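You operate a simulated robot arm through the tools that you are given. There is no shell and no other tool.

The job below is to be done with a simulated robot arm. You get a single attempt, and the scene is never put back.

Task
Warm the blue sleeve to 40.8 C on the bearing warmer, then put it back.
Fine: heater row, first pocket from the tray; the plate is at 78 C, keep fingers off it; mains on, two runs; mains off before it comes out. Set down upright: what you pick out.

The check looks at the end state, three seconds after you hand in, the way a careful person would. Anything else that was tipped, shoved, dropped, spilled or broken makes it a failure.

Robot
A 6-joint arm with a two-finger parallel gripper, fixed in place. Base frame: the origin is on the floor under the middle of its stand, x ahead of it, y to its left, z up. Units: m, degrees, N and s.
With the tool pointing down near the work surface it reaches from about 0.3 to 0.66 m from the base axis. Its first joint turns from -115.0 to 115.0 degrees. Payload 3.43 kg.
The tool frame sits at the grasp point between the pads (the TCP): z along the fingers, y along the line on which they close. The tips reach 0.034 m beyond it. The gripper opens to 0.128 m. The fingers are 0.024 m wide and 0.012 m thick; the gripper's body (0.048 by 0.13 m) begins 0.096 m behind the TCP.
Orientation is told as [roll, pitch, yaw] about the base's x, y, z axes, in that order, counted from this pose: with the fingers straight down and closing along the base's y, the tool's x points along the base's -x, its y along +y and its z along -z.

Tools
- The arm moves only by the tool nudge_tool. Its arguments are lists of equal length, an entry for each row: "rot": the turn, a rotation vector about the tool's x, y, z in degrees, a list of three; "dp": the shift along the tool's x, y, z in m, a list of three; "hand": the gripper command, from -1 (fully open) to 1 (shut), values between in proportion. In form: {"rot": [[wx, wy, wz], ...], "dp": [[tx, ty, tz], ...], "hand": [hand, ...]}. A call has 1 to 20 rows; each row is the pose to reach, as a shift and turn from the pose commanded when the call began, along the tool's axes at that moment. A row lasts 0.2 s, in which the tool goes at most 0.05 m and 8.6 degrees; a call with a longer step from one row to the next is refused whole, and so is a gripper value outside its range. A pose out of reach is approached as far as the arm can. The call stops where the force on the tool passes 40 N (or 10 N more than at its start, if that is more) or the arm is blocked; 0.2 s more then pass. Each finger travels about 0.153 m/s and halts on what it meets, pressing with about 31 N; the grip force reading is that of the motor and also rises with nothing between the fingers. The clock runs only during rows and for 0.2 s after the last one: add rows that repeat a pose to give the fingers time. The reply holds the time, the measured pose of the TCP, the force on the tool along the base axes, the opening and the grip force, in the units named above and with some noise, with the torque about the TCP (base axes, N m) and any sound that the robot's microphone picked up.
- Cameras (640 x 400 px; columns grow to the right, rows downward): "scene" is fixed at [0.3987, 0.6503, 1.6364]; the picture's right is [-1.00, 0.08, 0.00], its down [0.03, 0.41, -0.91] and it looks along [-0.07, -0.91, -0.41] (base axes); focal length 318 px, centre (320, 200). "wrist" rides on the gripper at [0.076, -0.011, -0.16] in the tool frame; the picture's right is [0.15, 0.99, 0.00], its down [-0.88, 0.13, -0.46] and it looks along [-0.45, 0.07, 0.89] (tool axes); focal length 234 px, centre (320, 200). There is no depth. A picture from a camera that has moved, and an enlarged one, comes with that camera's place and axes in the base frame and with its lens.
- get_image(camera): a new picture of that camera. No time passes.
- lift_body(by): slides the trunk up (or, below 0, down) by that many m; the arm rides with it, the base frame stays. It gives what a move gives, with no picture.
- inspect(camera, box): a new picture of the part [left, top, right, bottom] of that camera's present view, enlarged. No time passes.
- job_done(): hands the job in; it is judged then, once.

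Places have to be worked out from the pictures, the camera data and where the tool is seen. Open the gripper and draw the arm clear of the work before you hand the job in, unless the task says otherwise.

The tools are called as a command line: name --argument value ..., lists and objects as JSON in quotes. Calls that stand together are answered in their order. nudge_tool: Moves the arm, as the interface text tells. Its arguments: {"type":"object","properties":{"rot":{"type":"array"},"dp":{"type":"array"},"hand":{"type":"array"}},"required":["rot","dp","hand"]} The other tools are called the same way: lift_body (by) moves the trunk up or down; get_image (camera) takes a picture; inspect (camera, box) takes an enlarged picture of a part of a camera's view; job_done () hands the job in.

At the start:

```text
time_s: 0.0
tcp_pos: [0.3852, -0.2195, 1.2774]
ee_rot: [0.0, 0.1, 0.0]
contact_force: [0.5, 0.7, 0.4]
torque: [0.0, 0.0, 0.02]
gripper_width: 0.1279
gripper_force: 0.2
trunk travel left (down, up): [-0.9, 0.09]
```

scene: 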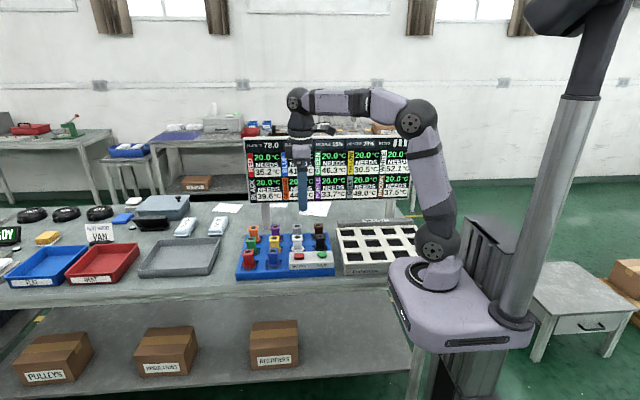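
wrist: 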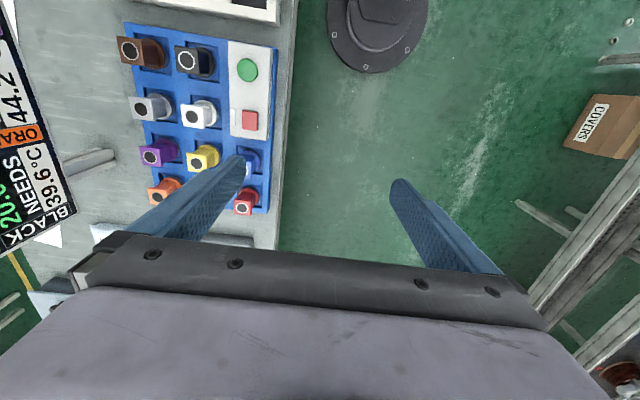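

I'll begin by looking closely at the bearing warmer, the tray and the sign board in the scene picture.

inspect --camera "scene" --box '[230, 210, 430, 290]'

inspect --camera "scene" --box '[240, 130, 420, 215]'

inspect --camera "wrist" --box '[100, 0, 300, 250]'

```text
3.20 times, centred on (330, 250) of scene
camera zoom: at [0.3987, 0.6503, 1.6364], right [-1.0, 0.08, 0.0], down [0.03, 0.41, -0.91], along [-0.07, -0.91, -0.41], focal length 1019 px, centre (288, 40)
```

zoom: 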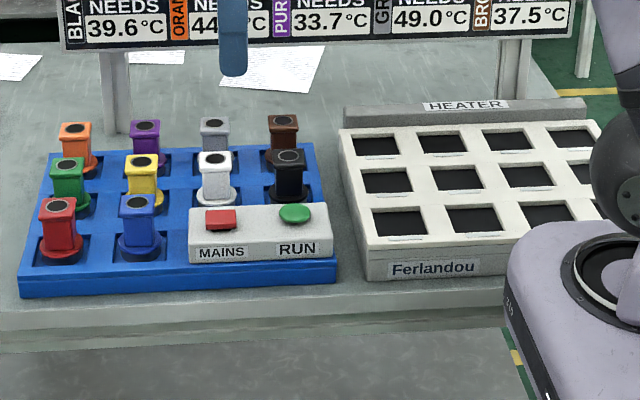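

```text
3.56 times, centred on (330, 172) of scene
camera zoom: at [0.3987, 0.6503, 1.6364], right [-1.0, 0.08, 0.0], down [0.03, 0.41, -0.91], along [-0.07, -0.91, -0.41], focal length 1133 px, centre (284, 298)
```

zoom: 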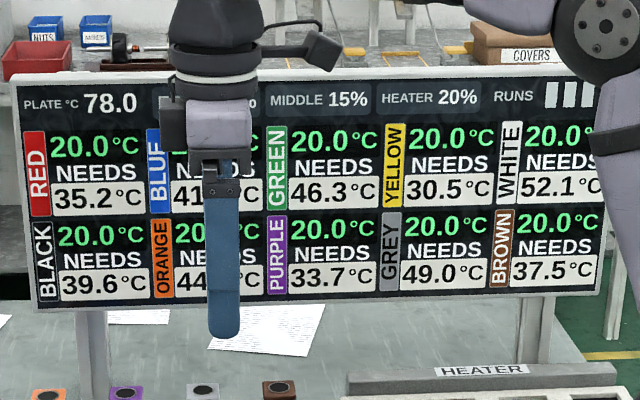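

```text
1.60 times, centred on (200, 125) of wrist
camera zoom: at [0.3085, -0.2302, 1.4367], right [-0.15, 0.99, 0.0], down [0.88, 0.13, 0.46], along [0.45, 0.07, -0.89], focal length 375 px, centre (512, 320)
```

zoom: 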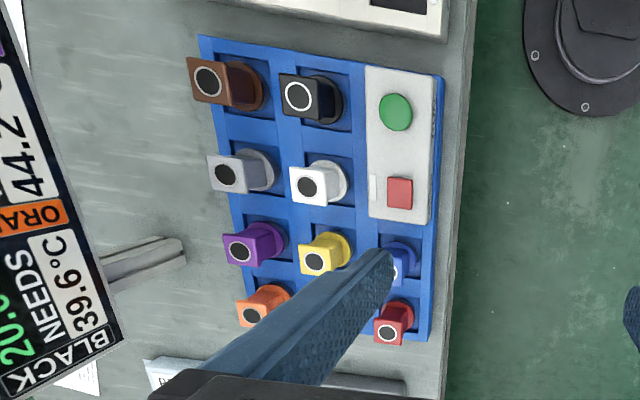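

The scene and wrist views agree: red-sleeve top is about (0.585,-0.358,0.982), blue-sleeve top about (0.495,-0.356,0.98), and RUN about (0.312,-0.359,0.958). The heater row's first pocket is about (0.184,-0.554). I'll move high above the blue sleeve and look again.

nudge_tool --rot '[[0, 0, 0], [0, 0, 0], [0, 0, 0], [0, 0, 0], [0, 0, 0], [0, 0, 0], [0, 0, 0], [0, 0, 0], [0, 0, 0]]' --dp '[[-0.02, -0.027, 0], [-0.044, -0.055, 0], [-0.066, -0.082, 0], [-0.088, -0.109, 0], [-0.11, -0.1365, 0], [-0.11, -0.1365, 0.04], [-0.11, -0.1365, 0.08], [-0.11, -0.1365, 0.12], [-0.11, -0.1365, 0.12]]' --hand '[-1, -1, -1, -1, -1, -1, -1, -1, -1]'

```text
time_s: 2.0
tcp_pos: [0.4967, -0.3558, 1.157]
ee_rot: [0.0, 0.0, 0.1]
contact_force: [-0.5, -0.4, 0.4]
torque: [0.03, 0.01, 0.02]
gripper_width: 0.1281
gripper_force: 0.0
out of reach, approached as far as the arm can: row 4, 5, 6, 7
trunk travel left (down, up): [-0.9, 0.09]
```

The arm is above the blue sleeve; some of the high rows were at the edge of reach, but the final pose was met. I'll take both views to refine positions.

get_image --camera "wrist"

inspect --camera "scene" --box '[240, 120, 440, 290]'

inspect --camera "scene" --box '[240, 130, 330, 186]'

```text
taken
camera wrist: at [0.4201, -0.3664, 1.3167], right [-0.15, 0.99, 0.0], down [0.88, 0.13, 0.46], along [0.45, 0.07, -0.89], focal length 234 px, centre (320, 200)
```

wrist: 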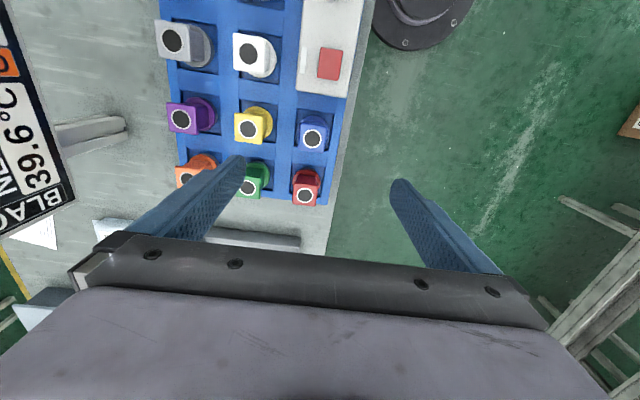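

```text
2.35 times, centred on (340, 205) of scene
camera zoom: at [0.3987, 0.6503, 1.6364], right [-1.0, 0.08, 0.0], down [0.03, 0.41, -0.91], along [-0.07, -0.91, -0.41], focal length 750 px, centre (273, 188)
```

zoom: 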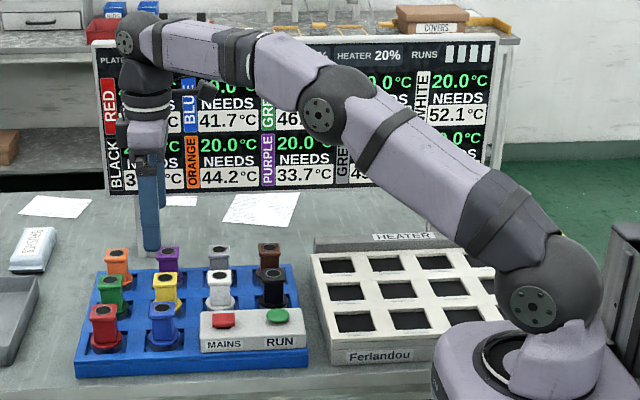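

```text
7.11 times, centred on (285, 158) of scene
camera zoom: at [0.3987, 0.6503, 1.6364], right [-1.0, 0.08, 0.0], down [0.03, 0.41, -0.91], along [-0.07, -0.91, -0.41], focal length 2265 px, centre (569, 499)
```

zoom: 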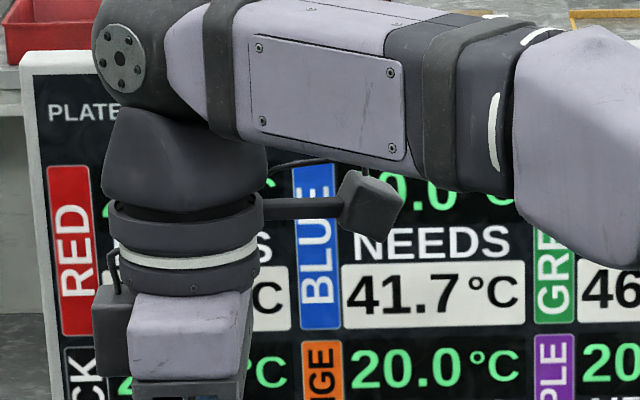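

Blue's board tile reads 41.7, but the job states 40.8. Two runs in the 20% row should give about 40.9, so I follow the job text. Next I zoom in on blue and the neighbouring sleeves to pin down their positions and sizes.

inspect --camera "wrist" --box '[225, 80, 385, 180]'

inspect --camera "scene" --box '[260, 220, 350, 276]'

inspect --camera "scene" --box '[330, 215, 420, 271]'

```text
4.00 times, centred on (305, 130) of wrist
camera zoom: at [0.4201, -0.3664, 1.3167], right [-0.15, 0.99, 0.0], down [0.88, 0.13, 0.46], along [0.45, 0.07, -0.89], focal length 937 px, centre (380, 480)
```

zoom: 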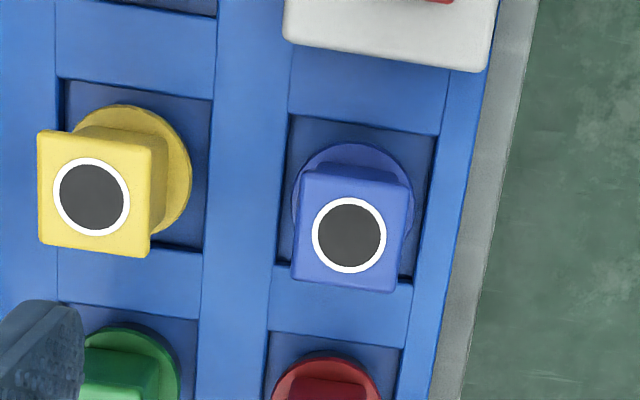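

```text
7.11 times, centred on (305, 248) of scene
camera zoom: at [0.3987, 0.6503, 1.6364], right [-1.0, 0.08, 0.0], down [0.03, 0.41, -0.91], along [-0.07, -0.91, -0.41], focal length 2265 px, centre (427, -141)
```

zoom: 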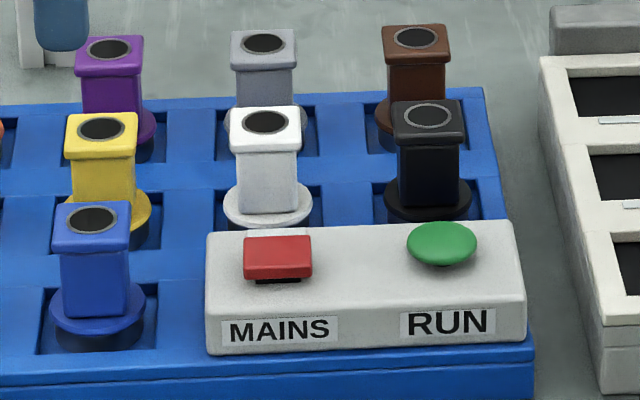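

```text
7.11 times, centred on (375, 243) of scene
camera zoom: at [0.3987, 0.6503, 1.6364], right [-1.0, 0.08, 0.0], down [0.03, 0.41, -0.91], along [-0.07, -0.91, -0.41], focal length 2265 px, centre (-71, -106)
```

zoom: 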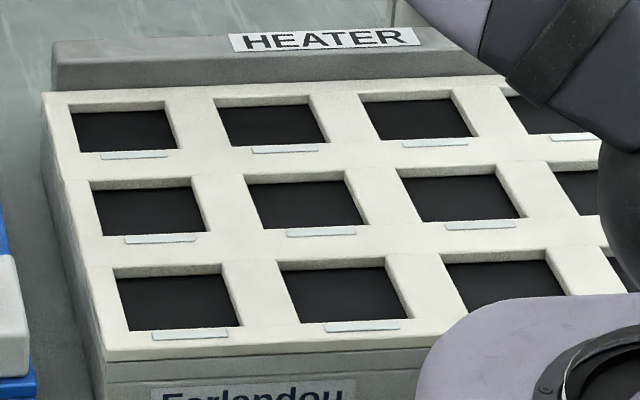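

Triangulating gives blue's cap centre near (0.4955,-0.3665) with its top at z≈0.978, the cap about 0.039 wide and the flange at z≈0.916. I'll part-close the gripper to about 0.075 and come down to just above the cap for an alignment check.

nudge_tool --rot '[[0, 0, 0], [0, 0, 0], [0, 0, 0], [0, 0, 0], [0, 0, 0]]' --dp '[[0, -0.0105, 0.03], [0, -0.0105, 0.06], [0, -0.0105, 0.09], [0, -0.0105, 0.12], [0, -0.0105, 0.12]]' --hand '[-0.17, -0.17, -0.17, -0.17, -0.17]'

get_image --camera "wrist"

inspect --camera "scene" --box '[240, 190, 340, 280]'

```text
time_s: 3.2
tcp_pos: [0.4955, -0.3641, 1.0355]
ee_rot: [0.0, 0.0, 0.0]
contact_force: [-0.4, -0.2, -0.2]
torque: [0.01, 0.02, 0.01]
gripper_width: 0.0752
gripper_force: 0.0
trunk travel left (down, up): [-0.9, 0.09]
```

```text
taken
camera wrist: at [0.4196, -0.3762, 1.1953], right [-0.15, 0.99, 0.0], down [0.88, 0.13, 0.46], along [0.45, 0.07, -0.89], focal length 234 px, centre (320, 200)
```

wrist: 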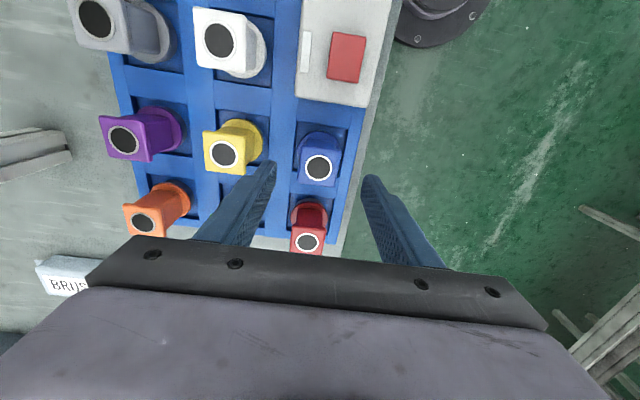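

```text
4.44 times, centred on (290, 235) of scene
camera zoom: at [0.3987, 0.6503, 1.6364], right [-1.0, 0.08, 0.0], down [0.03, 0.41, -0.91], along [-0.07, -0.91, -0.41], focal length 1416 px, centre (453, 44)
```

zoom: 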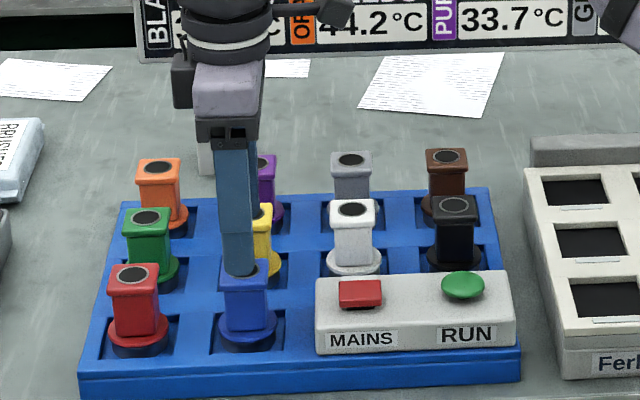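

Blue sits centred between the fingers, at about (0.494,-0.3665) against the tool's (0.4955,-0.365). I'll lower 0.07 m so the tips straddle the cap and stay above the flange, then close.

nudge_tool --rot '[[0, 0, 0], [0, 0, 0], [0, 0, 0], [0, 0, 0], [0, 0, 0], [0, 0, 0], [0, 0, 0], [0, 0, 0]]' --dp '[[0.001, -0.001, 0.02], [0.001, -0.001, 0.04], [0.001, -0.001, 0.06], [0.001, -0.001, 0.07], [0.001, -0.001, 0.07], [0.001, -0.001, 0.07], [0.001, -0.001, 0.07], [0.001, -0.001, 0.07]]' --hand '[-0.17, -0.17, -0.17, -0.17, -0.17, 1, 1, 1]'

get_image --camera "wrist"

inspect --camera "scene" --box '[240, 190, 340, 280]'

```text
time_s: 5.0
tcp_pos: [0.4937, -0.3664, 0.9663]
ee_rot: [0.0, 0.0, -0.1]
contact_force: [-0.2, 0.2, -0.1]
torque: [-0.01, -0.02, 0.0]
gripper_width: 0.0399
gripper_force: 31.0
trunk travel left (down, up): [-0.9, 0.09]
```

```text
taken
camera wrist: at [0.417, -0.3775, 1.1255], right [-0.15, 0.99, 0.0], down [0.88, 0.13, 0.46], along [0.45, 0.07, -0.89], focal length 234 px, centre (320, 200)
```

wrist: 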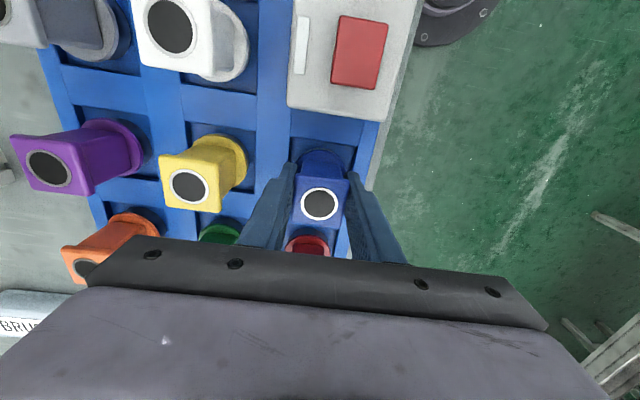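

```text
4.44 times, centred on (290, 235) of scene
camera zoom: at [0.3987, 0.6503, 1.6364], right [-1.0, 0.08, 0.0], down [0.03, 0.41, -0.91], along [-0.07, -0.91, -0.41], focal length 1416 px, centre (453, 44)
```

zoom: 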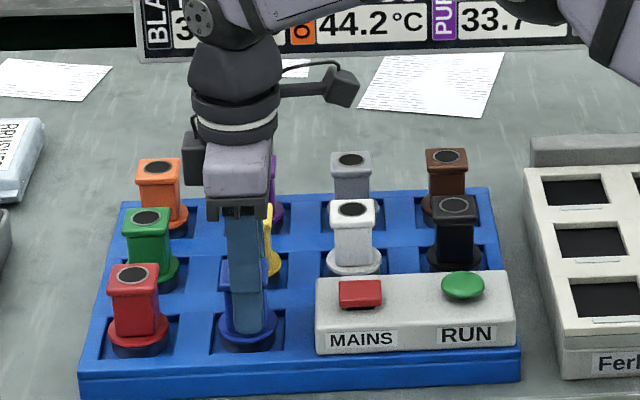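

The grip reads 31 N at 0.0399 m, so the cap is held. I'll lift straight up 0.13 m and check that the sleeve comes along.

nudge_tool --rot '[[0, 0, 0], [0, 0, 0], [0, 0, 0], [0, 0, 0], [0, 0, 0], [0, 0, 0]]' --dp '[[0, 0, -0.02], [0, 0, -0.05], [0, 0, -0.08], [0, 0, -0.11], [0, 0, -0.13], [0, 0, -0.13]]' --hand '[1, 1, 1, 1, 1, 1]'

get_image --camera "wrist"

inspect --camera "scene" --box '[240, 130, 440, 290]'

```text
time_s: 6.4
tcp_pos: [0.4941, -0.3669, 1.0953]
ee_rot: [0.0, -0.1, 0.1]
contact_force: [0.3, 0.3, -3.1]
torque: [0.01, 0.0, 0.01]
gripper_width: 0.0399
gripper_force: 30.9
trunk travel left (down, up): [-0.9, 0.09]
```

```text
taken
camera wrist: at [0.4175, -0.3787, 1.2561], right [-0.15, 0.99, 0.0], down [0.88, 0.13, 0.46], along [0.45, 0.07, -0.89], focal length 234 px, centre (320, 200)
```

wrist: 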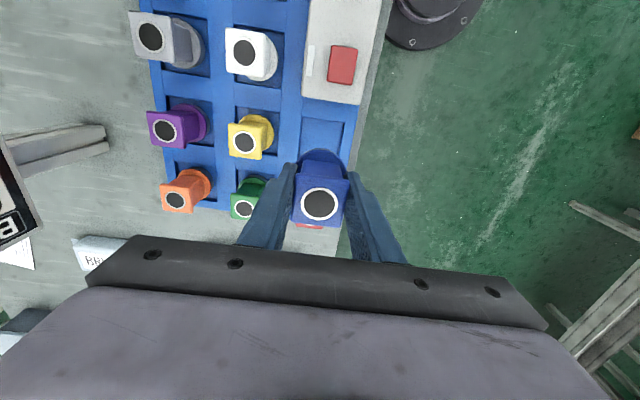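

```text
2.50 times, centred on (340, 210) of scene
camera zoom: at [0.3987, 0.6503, 1.6364], right [-1.0, 0.08, 0.0], down [0.03, 0.41, -0.91], along [-0.07, -0.91, -0.41], focal length 796 px, centre (270, 175)
```

zoom: 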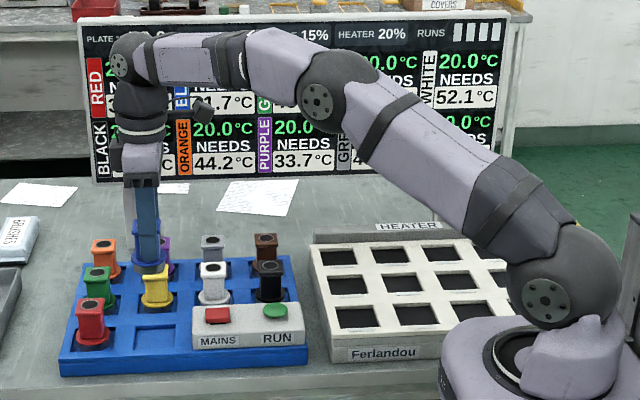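

The sleeve is up, with about 3 N of load and its tray pocket now empty. I'll zoom in on the sleeve's underside and the heater before crossing over.

inspect --camera "scene" --box '[260, 190, 340, 240]'

inspect --camera "scene" --box '[330, 210, 410, 260]'

inspect --camera "scene" --box '[250, 235, 330, 285]'

```text
8.00 times, centred on (300, 215) of scene
camera zoom: at [0.3987, 0.6503, 1.6364], right [-1.0, 0.08, 0.0], down [0.03, 0.41, -0.91], along [-0.07, -0.91, -0.41], focal length 2548 px, centre (480, 80)
```

zoom: 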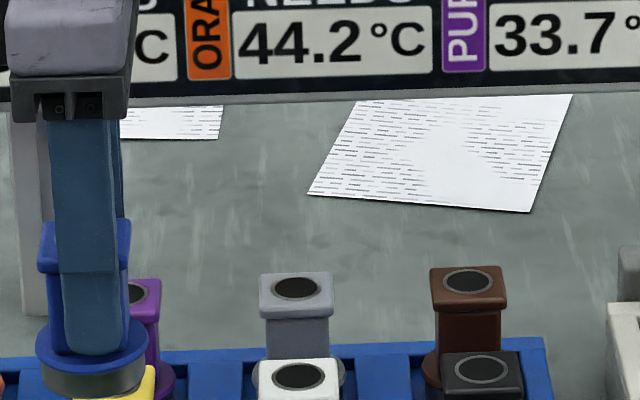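

```text
8.00 times, centred on (370, 235) of scene
camera zoom: at [0.3987, 0.6503, 1.6364], right [-1.0, 0.08, 0.0], down [0.03, 0.41, -0.91], along [-0.07, -0.91, -0.41], focal length 2548 px, centre (-80, -80)
```

zoom: 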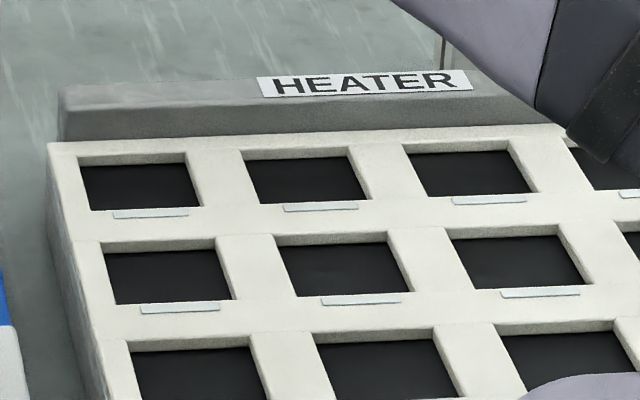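

```text
8.00 times, centred on (290, 260) of scene
camera zoom: at [0.3987, 0.6503, 1.6364], right [-1.0, 0.08, 0.0], down [0.03, 0.41, -0.91], along [-0.07, -0.91, -0.41], focal length 2548 px, centre (560, -280)
```

zoom: 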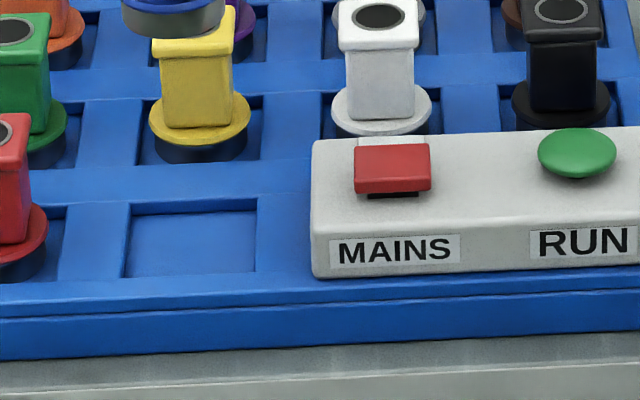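

The sleeve has a grey base under its flange, reaching about 0.060 m below the TCP. I'll carry it at a safe height toward the heater, stop short of the first pocket, and look.

nudge_tool --rot '[[0, 0, 0], [0, 0, 0], [0, 0, 0], [0, 0, 0], [0, 0, 0], [0, 0, 0], [0, 0, 0], [0, 0, 0], [0, 0, 0]]' --dp '[[0.025, -0.01, -0.005], [0.06, -0.022, -0.01], [0.095, -0.035, -0.01], [0.13, -0.05, -0.01], [0.165, -0.063, -0.01], [0.2, -0.076, -0.01], [0.23, -0.086, -0.01], [0.244, -0.093, -0.01], [0.244, -0.093, -0.01]]' --hand '[1, 1, 1, 1, 1, 1, 1, 1, 1]'

get_image --camera "wrist"

get_image --camera "scene"

```text
time_s: 8.4
tcp_pos: [0.2492, -0.4578, 1.1056]
ee_rot: [0.0, 0.0, 0.1]
contact_force: [-0.8, 0.8, -4.2]
torque: [-0.01, 0.01, -0.01]
gripper_width: 0.0398
gripper_force: 31.5
trunk travel left (down, up): [-0.9, 0.09]
```

```text
taken
camera wrist: at [0.1723, -0.4703, 1.2666], right [-0.15, 0.99, 0.0], down [0.88, 0.13, 0.46], along [0.45, 0.07, -0.89], focal length 234 px, centre (320, 200)
```

wrist: 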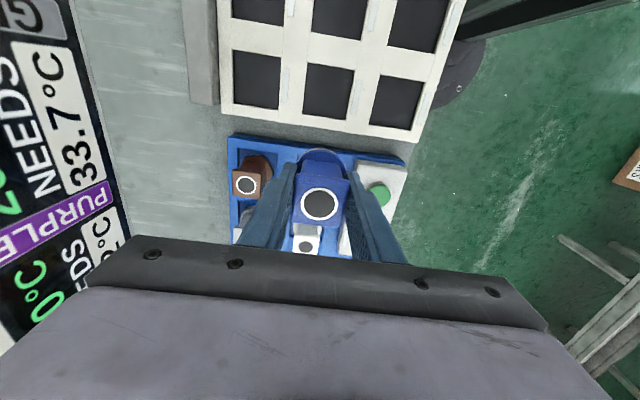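

```text
taken
```

scene: 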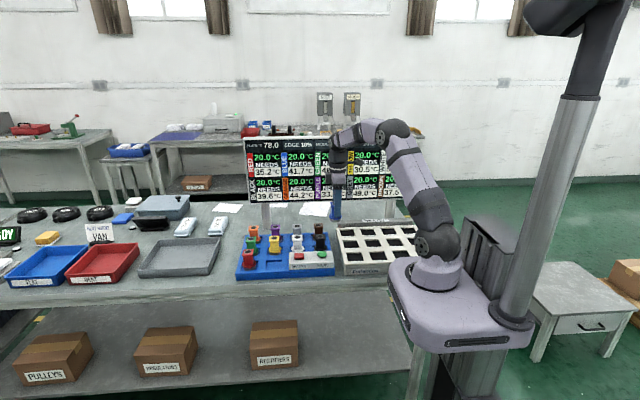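

The board now shows EDGE 10%, MIDDLE 15% and HEATER 20%, so the heater row is the one beside the HEATER bar. I'll zoom in on the first pocket from the wrist camera to fix its position.

inspect --camera "wrist" --box '[180, 0, 420, 150]'

inspect --camera "scene" --box '[320, 205, 420, 268]'

```text
2.67 times, centred on (300, 75) of wrist
camera zoom: at [0.1723, -0.4703, 1.2666], right [-0.15, 0.99, 0.0], down [0.88, 0.13, 0.46], along [0.45, 0.07, -0.89], focal length 624 px, centre (373, 533)
```

zoom: 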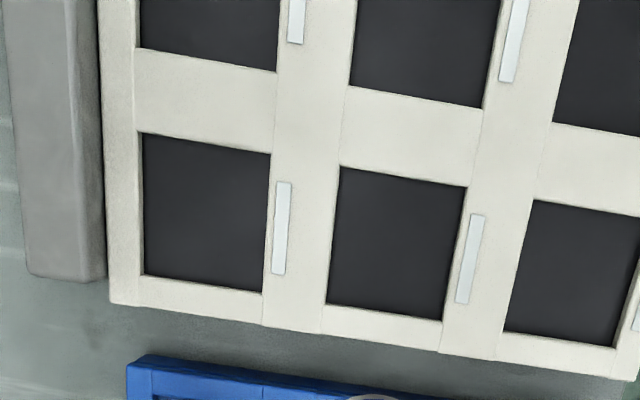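

```text
6.35 times, centred on (370, 236) of scene
camera zoom: at [0.3987, 0.6503, 1.6364], right [-1.0, 0.08, 0.0], down [0.03, 0.41, -0.91], along [-0.07, -0.91, -0.41], focal length 2022 px, centre (2, -32)
```

zoom: 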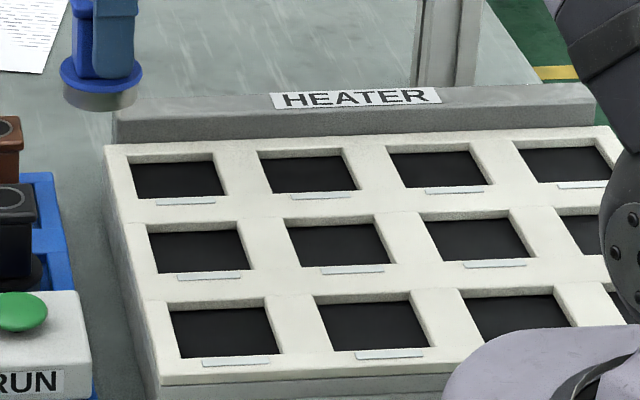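

Triangulation puts the first heater-row pocket at about (0.1835,-0.5505). It is about 0.061 m square, with the frame top at z≈0.934 and the plate roughly 0.01 lower. Next I measure how the sleeve sits in the hand.

inspect --camera "wrist" --box '[260, 140, 380, 240]'

inspect --camera "scene" --box '[310, 175, 374, 225]'

```text
4.00 times, centred on (320, 190) of wrist
camera zoom: at [0.1723, -0.4703, 1.2666], right [-0.15, 0.99, 0.0], down [0.88, 0.13, 0.46], along [0.45, 0.07, -0.89], focal length 937 px, centre (320, 240)
```

zoom: 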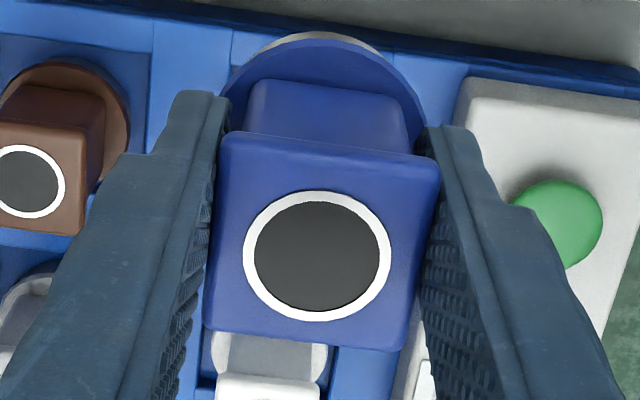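

```text
8.00 times, centred on (342, 200) of scene
camera zoom: at [0.3987, 0.6503, 1.6364], right [-1.0, 0.08, 0.0], down [0.03, 0.41, -0.91], along [-0.07, -0.91, -0.41], focal length 2548 px, centre (144, 200)
```

zoom: 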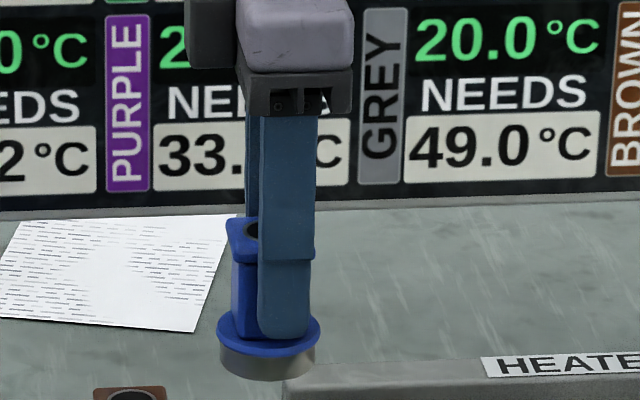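

The sleeve centre is about 2 mm to the +x side of the TCP, and the board plane is at y≈-0.673, so the gripper body clears it. I'll move over the pocket, aiming the TCP at (0.1815,-0.5505), staying high.

nudge_tool --rot '[[0, 0, 0], [0, 0, 0], [0, 0, 0], [0, 0, 0], [0, 0, 0], [0, 0, 0]]' --dp '[[0.015, -0.02, 0], [0.032, -0.043, 0], [0.049, -0.066, 0.0], [0.062, -0.084, 0], [0.0675, -0.0915, 0.0], [0.0675, -0.0915, 0.0]]' --hand '[1, 1, 1, 1, 1, 1]'

get_image --camera "wrist"

inspect --camera "scene" --box '[310, 165, 420, 265]'

```text
time_s: 9.8
tcp_pos: [0.1829, -0.5501, 1.1068]
ee_rot: [0.2, 0.0, 0.0]
contact_force: [-0.1, 0.3, -4.7]
torque: [0.0, 0.04, 0.01]
gripper_width: 0.0399
gripper_force: 30.9
trunk travel left (down, up): [-0.9, 0.09]
```

```text
taken
camera wrist: at [0.1059, -0.5635, 1.2674], right [-0.15, 0.99, 0.0], down [0.88, 0.13, 0.46], along [0.45, 0.07, -0.89], focal length 234 px, centre (320, 200)
```

wrist: 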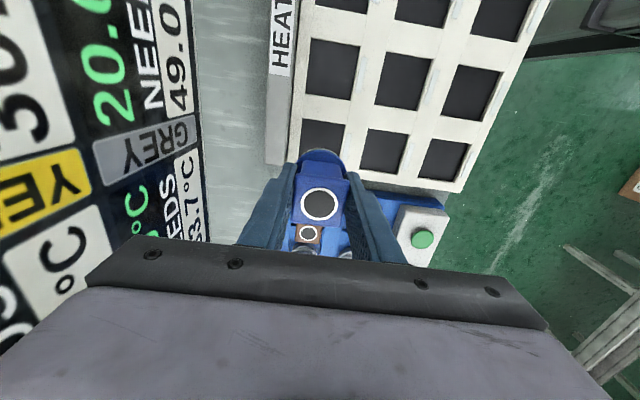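

```text
4.00 times, centred on (365, 215) of scene
camera zoom: at [0.3987, 0.6503, 1.6364], right [-1.0, 0.08, 0.0], down [0.03, 0.41, -0.91], along [-0.07, -0.91, -0.41], focal length 1274 px, centre (140, 140)
```

zoom: 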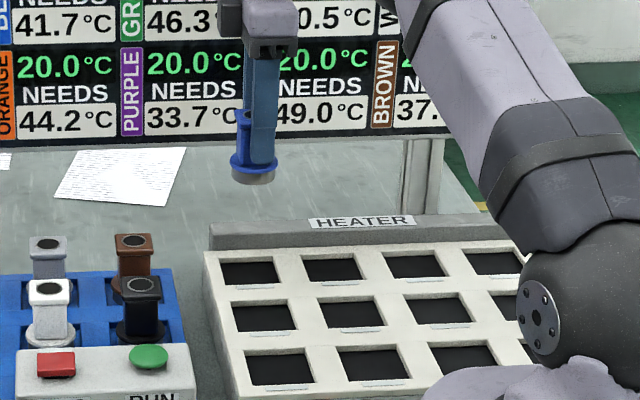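

The sleeve is above the pocket area. I'll verify the pocket position again from this viewpoint before lowering.

inspect --camera "wrist" --box '[260, 20, 480, 210]'

inspect --camera "wrist" --box '[270, 100, 370, 240]'

```text
2.11 times, centred on (370, 115) of wrist
camera zoom: at [0.1059, -0.5635, 1.2674], right [-0.15, 0.99, 0.0], down [0.88, 0.13, 0.46], along [0.45, 0.07, -0.89], focal length 493 px, centre (215, 379)
```

zoom: 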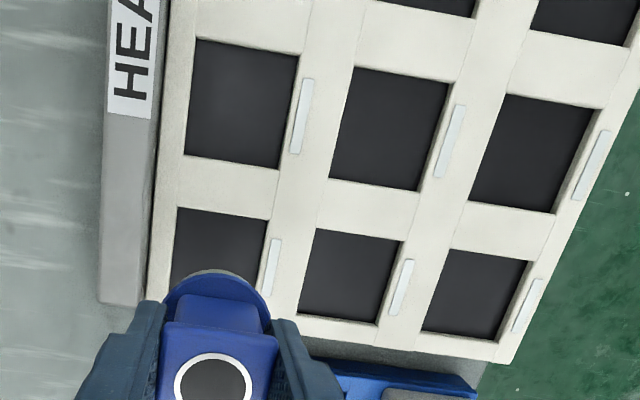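

```text
2.86 times, centred on (320, 170) of wrist
camera zoom: at [0.1059, -0.5635, 1.2674], right [-0.15, 0.99, 0.0], down [0.88, 0.13, 0.46], along [0.45, 0.07, -0.89], focal length 669 px, centre (320, 286)
```

zoom: 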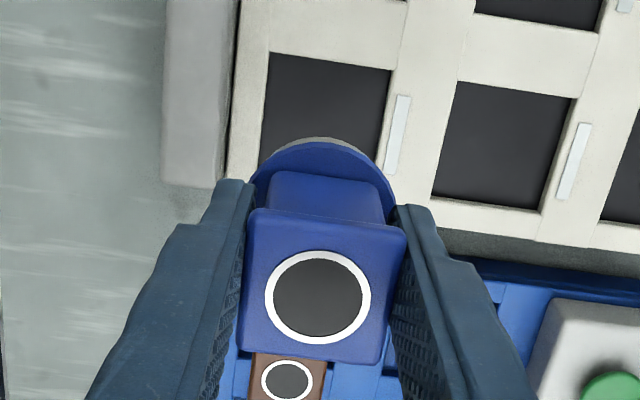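

The pocket centre again comes out at (0.183,-0.551) and the sleeve is within about 1–2 mm of it. I'll lower until the base is just above the frame, then look.

nudge_tool --rot '[[0, 0, 0], [0, 0, 0], [0, 0, 0], [0, 0, 0], [0, 0, 0]]' --dp '[[0.001, 0, 0.03], [0.001, 0, 0.06], [0.001, 0, 0.085], [0.001, 0, 0.103], [0.001, 0, 0.103]]' --hand '[1, 1, 1, 1, 1]'

inspect --camera "wrist" --box '[260, 60, 440, 220]'

inspect --camera "scene" --box '[325, 195, 395, 245]'

```text
time_s: 11.0
tcp_pos: [0.183, -0.5516, 1.0037]
ee_rot: [0.0, -0.1, 0.1]
contact_force: [-0.2, 0.0, -3.5]
torque: [-0.01, 0.01, 0.0]
gripper_width: 0.0398
gripper_force: 31.7
trunk travel left (down, up): [-0.9, 0.09]
```

```text
2.50 times, centred on (350, 140) of wrist
camera zoom: at [0.1065, -0.5627, 1.164], right [-0.15, 0.99, 0.0], down [0.88, 0.13, 0.46], along [0.45, 0.07, -0.89], focal length 585 px, centre (245, 350)
```

zoom: 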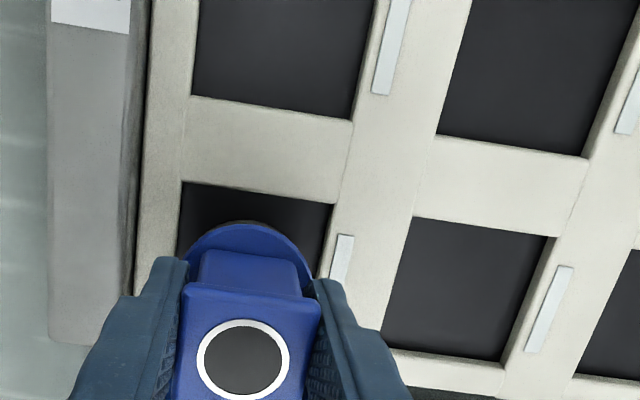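

```text
8.00 times, centred on (360, 220) of scene
camera zoom: at [0.3987, 0.6503, 1.6364], right [-1.0, 0.08, 0.0], down [0.03, 0.41, -0.91], along [-0.07, -0.91, -0.41], focal length 2548 px, centre (0, 40)
```

zoom: 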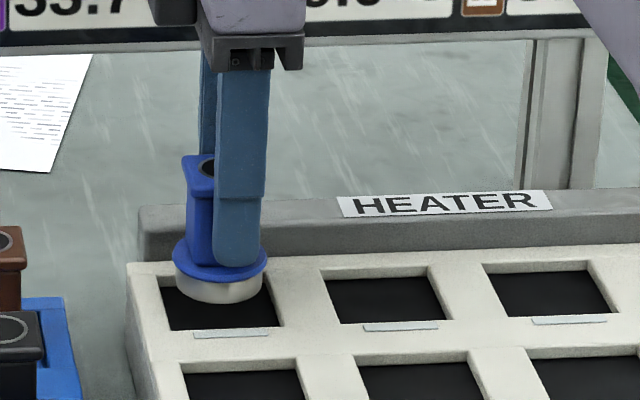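

The base sits centred over the pocket in both views. I'll lower in small steps toward the plate, watching the force.

nudge_tool --rot '[[0, 0, 0], [0, 0, 0], [0, 0, 0], [0, 0, 0], [0, 0, 0]]' --dp '[[0, 0, 0.004], [0, 0, 0.008], [0, 0, 0.012], [0, 0, 0.015], [0, 0, 0.015]]' --hand '[1, 1, 1, 1, 1]'

inspect --camera "scene" --box '[325, 195, 395, 245]'

inspect --camera "wrist" --box '[260, 60, 440, 220]'

```text
time_s: 12.2
tcp_pos: [0.1809, -0.5502, 0.9884]
ee_rot: [0.0, 0.0, 0.0]
contact_force: [-0.1, 0.6, -3.1]
torque: [0.02, -0.03, -0.04]
gripper_width: 0.0398
gripper_force: 30.6
trunk travel left (down, up): [-0.9, 0.09]
```

```text
8.00 times, centred on (360, 220) of scene
camera zoom: at [0.3987, 0.6503, 1.6364], right [-1.0, 0.08, 0.0], down [0.03, 0.41, -0.91], along [-0.07, -0.91, -0.41], focal length 2548 px, centre (0, 40)
```

zoom: 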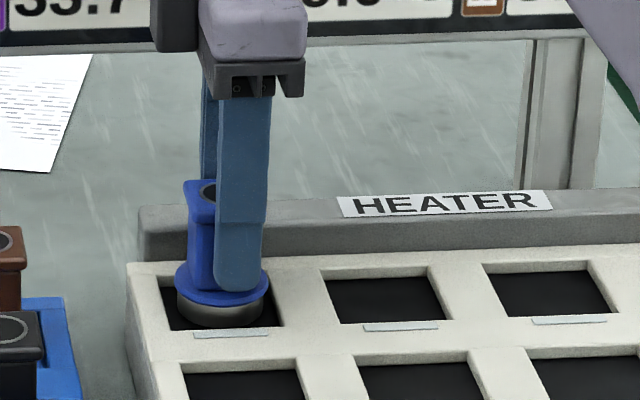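

```text
2.50 times, centred on (350, 140) of wrist
camera zoom: at [0.1052, -0.5629, 1.1488], right [-0.15, 0.99, 0.0], down [0.88, 0.13, 0.46], along [0.45, 0.07, -0.89], focal length 585 px, centre (245, 350)
```

zoom: 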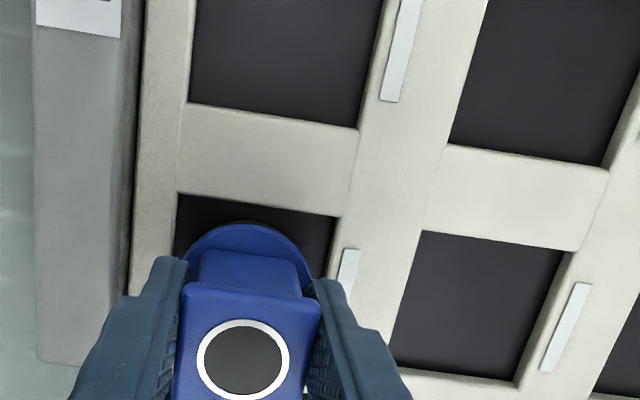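

It still hangs free (-3.1 N) and now lies inside the pocket opening. I'll continue in 1.5 mm steps.

nudge_tool --rot '[[0, 0, 0], [0, 0, 0], [0, 0, 0]]' --dp '[[0, 0, 0.002], [0, 0, 0.004], [0, 0, 0.004]]' --hand '[1, 1, 1]'

```text
time_s: 13.0
tcp_pos: [0.1815, -0.5512, 0.9849]
ee_rot: [-0.1, 0.0, 0.1]
contact_force: [1.4, -0.4, 1.3]
torque: [0.06, 0.0, 0.0]
gripper_width: 0.04
gripper_force: 31.1
trunk travel left (down, up): [-0.9, 0.09]
```

The force changed from -3.3 to +1.3 N at TCP z≈0.985, exactly where I expected the plate. I'll verify visually before letting go.

inspect --camera "scene" --box '[325, 195, 395, 245]'

inspect --camera "wrist" --box '[260, 100, 380, 220]'

```text
8.00 times, centred on (360, 220) of scene
camera zoom: at [0.3987, 0.6503, 1.6364], right [-1.0, 0.08, 0.0], down [0.03, 0.41, -0.91], along [-0.07, -0.91, -0.41], focal length 2548 px, centre (0, 40)
```

zoom: 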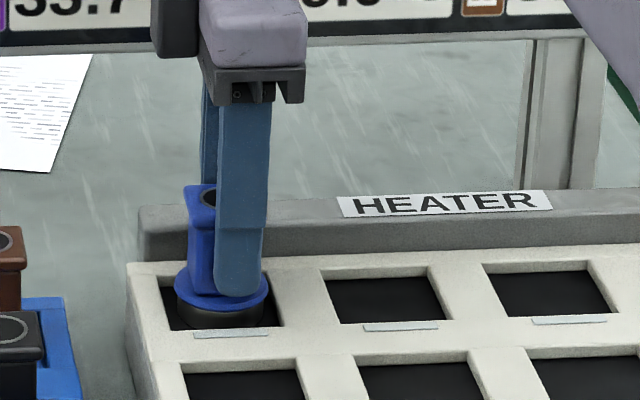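

```text
3.33 times, centred on (320, 160) of wrist
camera zoom: at [0.1049, -0.5629, 1.1455], right [-0.15, 0.99, 0.0], down [0.88, 0.13, 0.46], along [0.45, 0.07, -0.89], focal length 781 px, centre (320, 333)
```

zoom: 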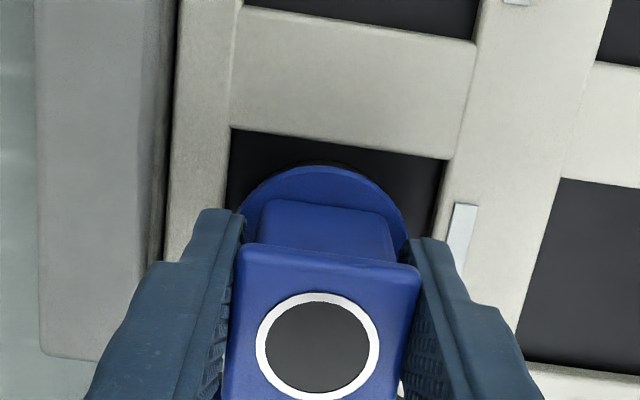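

The base is in the pocket and upright. I'll open just to about 0.056 m, which keeps the outer finger clear of the HEATER bar, and rise straight up.

nudge_tool --rot '[[0, 0, 0], [0, 0, 0], [0, 0, 0], [0, 0, 0], [0, 0, 0], [0, 0, 0], [0, 0, 0], [0, 0, 0]]' --dp '[[0, 0, 0], [0, 0, 0], [0, 0, 0], [0, 0, -0.02], [0, 0, -0.05], [0, 0, -0.08], [0, 0, -0.11], [0, 0, -0.11]]' --hand '[0.125, 0.125, 0.125, 0.125, 0.125, 0.125, 0.125, 0.125]'

inspect --camera "scene" --box '[325, 195, 395, 245]'

get_image --camera "wrist"

```text
time_s: 14.8
tcp_pos: [0.1836, -0.5518, 1.0944]
ee_rot: [0.0, 0.0, 0.0]
contact_force: [0.4, -0.3, -0.2]
torque: [-0.01, 0.0, -0.01]
gripper_width: 0.0561
gripper_force: 0.1
trunk travel left (down, up): [-0.9, 0.09]
```

```text
8.00 times, centred on (360, 220) of scene
camera zoom: at [0.3987, 0.6503, 1.6364], right [-1.0, 0.08, 0.0], down [0.03, 0.41, -0.91], along [-0.07, -0.91, -0.41], focal length 2548 px, centre (0, 40)
```

zoom: 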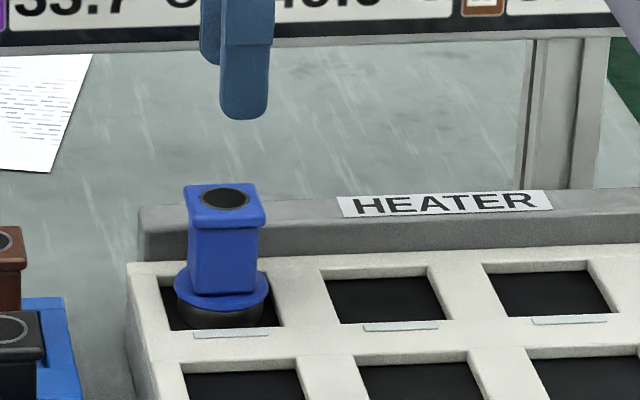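

```text
taken
camera wrist: at [0.1073, -0.5632, 1.2544], right [-0.15, 0.99, 0.0], down [0.88, 0.13, 0.46], along [0.45, 0.07, -0.89], focal length 234 px, centre (320, 200)
```

wrist: 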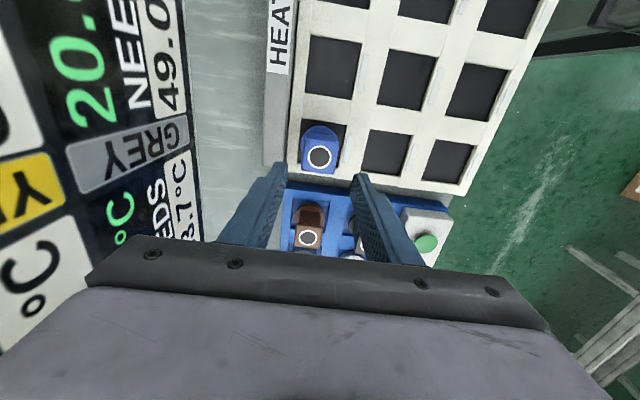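

Blue stands upright in the first heater-row pocket. MAINS triangulates to about (0.398,-0.356,0.96) and RUN to about (0.312,-0.359,0.958). I'll close the fingers and move above MAINS.

nudge_tool --rot '[[0, 0, 0], [0, 0, 0], [0, 0, 0], [0, 0, 0], [0, 0, 0], [0, 0, 0], [0, 0, 0], [0, 0, 0], [0, 0, 0], [0, 0, 0]]' --dp '[[-0.02, 0.018, 0], [-0.05, 0.045, 0], [-0.08, 0.073, 0], [-0.11, 0.1, 0], [-0.14, 0.128, 0], [-0.17, 0.155, 0], [-0.195, 0.178, 0], [-0.2144, 0.1958, 0], [-0.2144, 0.1958, 0.03], [-0.2144, 0.1958, 0.03]]' --hand '[0.3, 0.6, 1, 1, 1, 1, 1, 1, 1, 1]'

get_image --camera "wrist"

inspect --camera "scene" --box '[250, 200, 350, 280]'

get_image --camera "scene"

```text
time_s: 17.0
tcp_pos: [0.3956, -0.3558, 1.0654]
ee_rot: [0.0, 0.1, -0.1]
contact_force: [-0.5, -1.4, -0.2]
torque: [0.03, 0.05, -0.01]
gripper_width: 0.0
gripper_force: 31.1
trunk travel left (down, up): [-0.9, 0.09]
```

```text
taken
camera wrist: at [0.3205, -0.3668, 1.2247], right [-0.15, 0.99, 0.0], down [0.88, 0.13, 0.46], along [0.45, 0.07, -0.89], focal length 234 px, centre (320, 200)
```

wrist: 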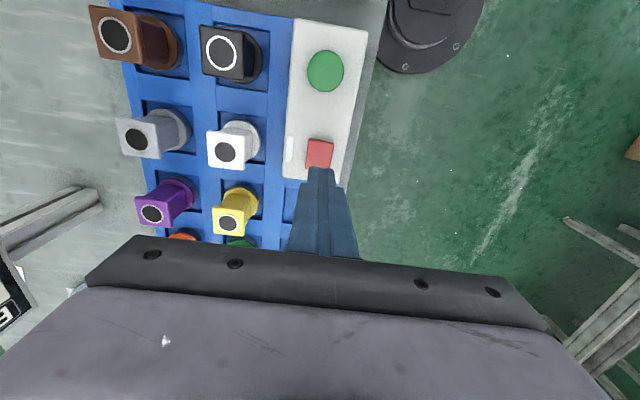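

```text
5.00 times, centred on (300, 240) of scene
camera zoom: at [0.3987, 0.6503, 1.6364], right [-1.0, 0.08, 0.0], down [0.03, 0.41, -0.91], along [-0.07, -0.91, -0.41], focal length 1593 px, centre (420, 0)
```

zoom: 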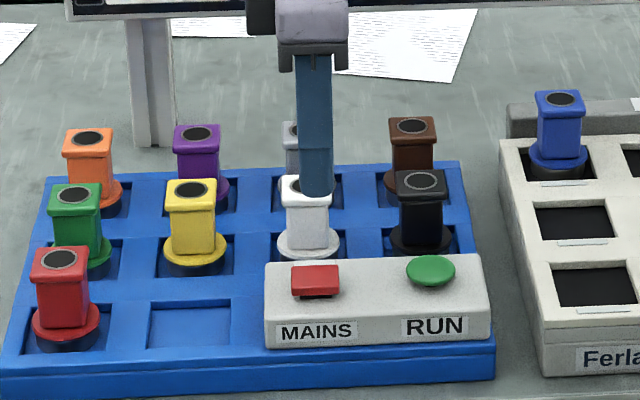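

```text
taken
```

scene: 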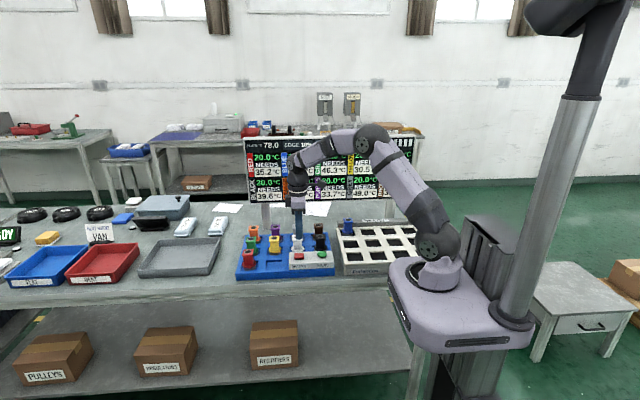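

The closed fingertips are right above MAINS, with TCP at (0.396,-0.356) and the button centre at about (0.395,-0.356). I'll lower to about 1 cm above it and check.

nudge_tool --rot '[[0, 0, 0], [0, 0, 0], [0, 0, 0], [0, 0, 0]]' --dp '[[0, 0, 0.02], [0, 0, 0.045], [0, 0, 0.058], [0, 0, 0.058]]' --hand '[1, 1, 1, 1]'

inspect --camera "wrist" --box '[260, 80, 400, 260]'

inspect --camera "scene" --box '[270, 220, 350, 270]'

```text
time_s: 18.0
tcp_pos: [0.3954, -0.3566, 1.0067]
ee_rot: [0.0, 0.0, 0.0]
contact_force: [0.1, -0.9, -0.5]
torque: [-0.03, 0.01, 0.05]
gripper_width: 0.0
gripper_force: 31.6
trunk travel left (down, up): [-0.9, 0.09]
```

```text
2.22 times, centred on (330, 170) of wrist
camera zoom: at [0.3185, -0.3676, 1.1662], right [-0.15, 0.99, 0.0], down [0.88, 0.13, 0.46], along [0.45, 0.07, -0.89], focal length 520 px, centre (298, 267)
```

zoom: 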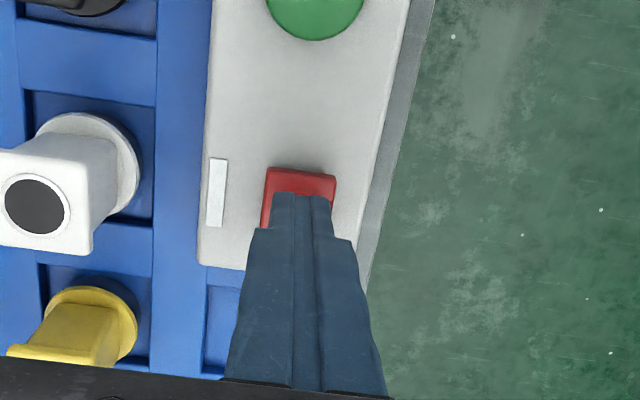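

```text
8.00 times, centred on (310, 245) of scene
camera zoom: at [0.3987, 0.6503, 1.6364], right [-1.0, 0.08, 0.0], down [0.03, 0.41, -0.91], along [-0.07, -0.91, -0.41], focal length 2548 px, centre (400, -160)
```

zoom: 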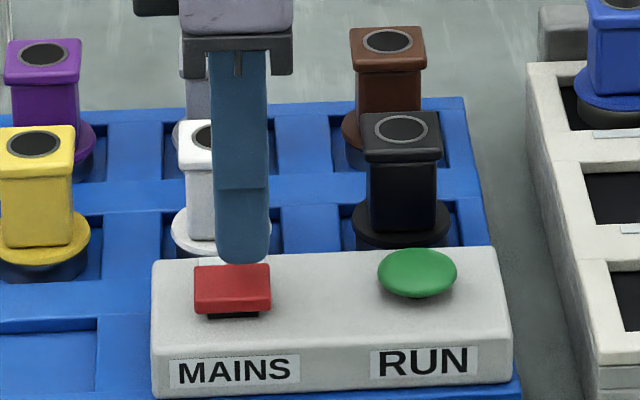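

The tip is about a centimetre above MAINS, slightly to its RUN side. I'll shift 2 mm in +x and press down gradually.

nudge_tool --rot '[[0, 0, 0], [0, 0, 0], [0, 0, 0], [0, 0, 0], [0, 0, 0]]' --dp '[[-0.002, 0, 0.003], [-0.002, 0, 0.006], [-0.002, 0, 0.009], [-0.002, 0, 0.011], [-0.002, 0, 0.011]]' --hand '[1, 1, 1, 1, 1]'

inspect --camera "scene" --box '[270, 220, 350, 270]'

```text
time_s: 19.2
tcp_pos: [0.398, -0.3572, 0.9959]
ee_rot: [0.0, 0.0, 0.1]
contact_force: [-0.5, -0.3, 0.0]
torque: [0.01, -0.01, 0.02]
gripper_width: 0.0
gripper_force: 31.0
trunk travel left (down, up): [-0.9, 0.09]
```

```text
8.00 times, centred on (310, 245) of scene
camera zoom: at [0.3987, 0.6503, 1.6364], right [-1.0, 0.08, 0.0], down [0.03, 0.41, -0.91], along [-0.07, -0.91, -0.41], focal length 2548 px, centre (400, -160)
```

zoom: 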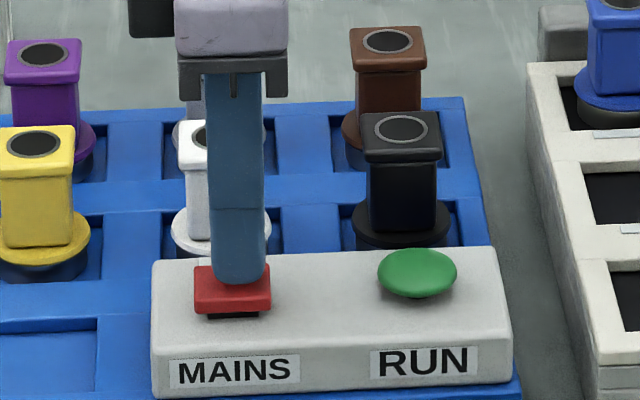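

No contact force yet, so the tips are just touching or a hair above. I'll press further in fine steps.

nudge_tool --rot '[[0, 0, 0], [0, 0, 0], [0, 0, 0], [0, 0, 0]]' --dp '[[0, 0, 0.0015], [0, 0, 0.003], [0, 0, 0.0045], [0, 0, 0.0045]]' --hand '[1, 1, 1, 1]'

inspect --camera "scene" --box '[270, 220, 350, 270]'

```text
time_s: 20.2
tcp_pos: [0.3984, -0.3548, 0.9912]
ee_rot: [0.0, -0.1, 0.0]
contact_force: [-0.5, -0.2, 1.5]
torque: [-0.02, 0.0, -0.03]
gripper_width: 0.0
gripper_force: 31.1
trunk travel left (down, up): [-0.9, 0.09]
```

```text
8.00 times, centred on (310, 245) of scene
camera zoom: at [0.3987, 0.6503, 1.6364], right [-1.0, 0.08, 0.0], down [0.03, 0.41, -0.91], along [-0.07, -0.91, -0.41], focal length 2548 px, centre (400, -160)
```

zoom: 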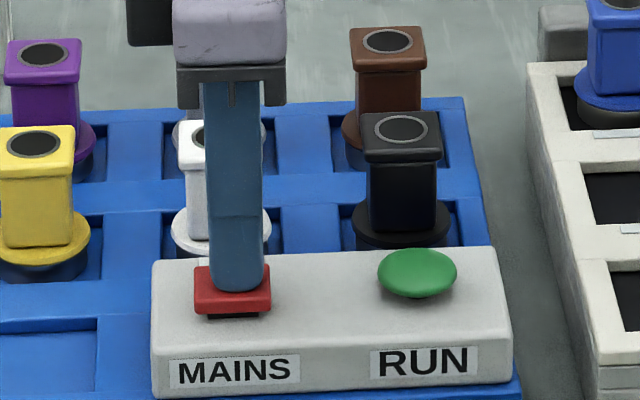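

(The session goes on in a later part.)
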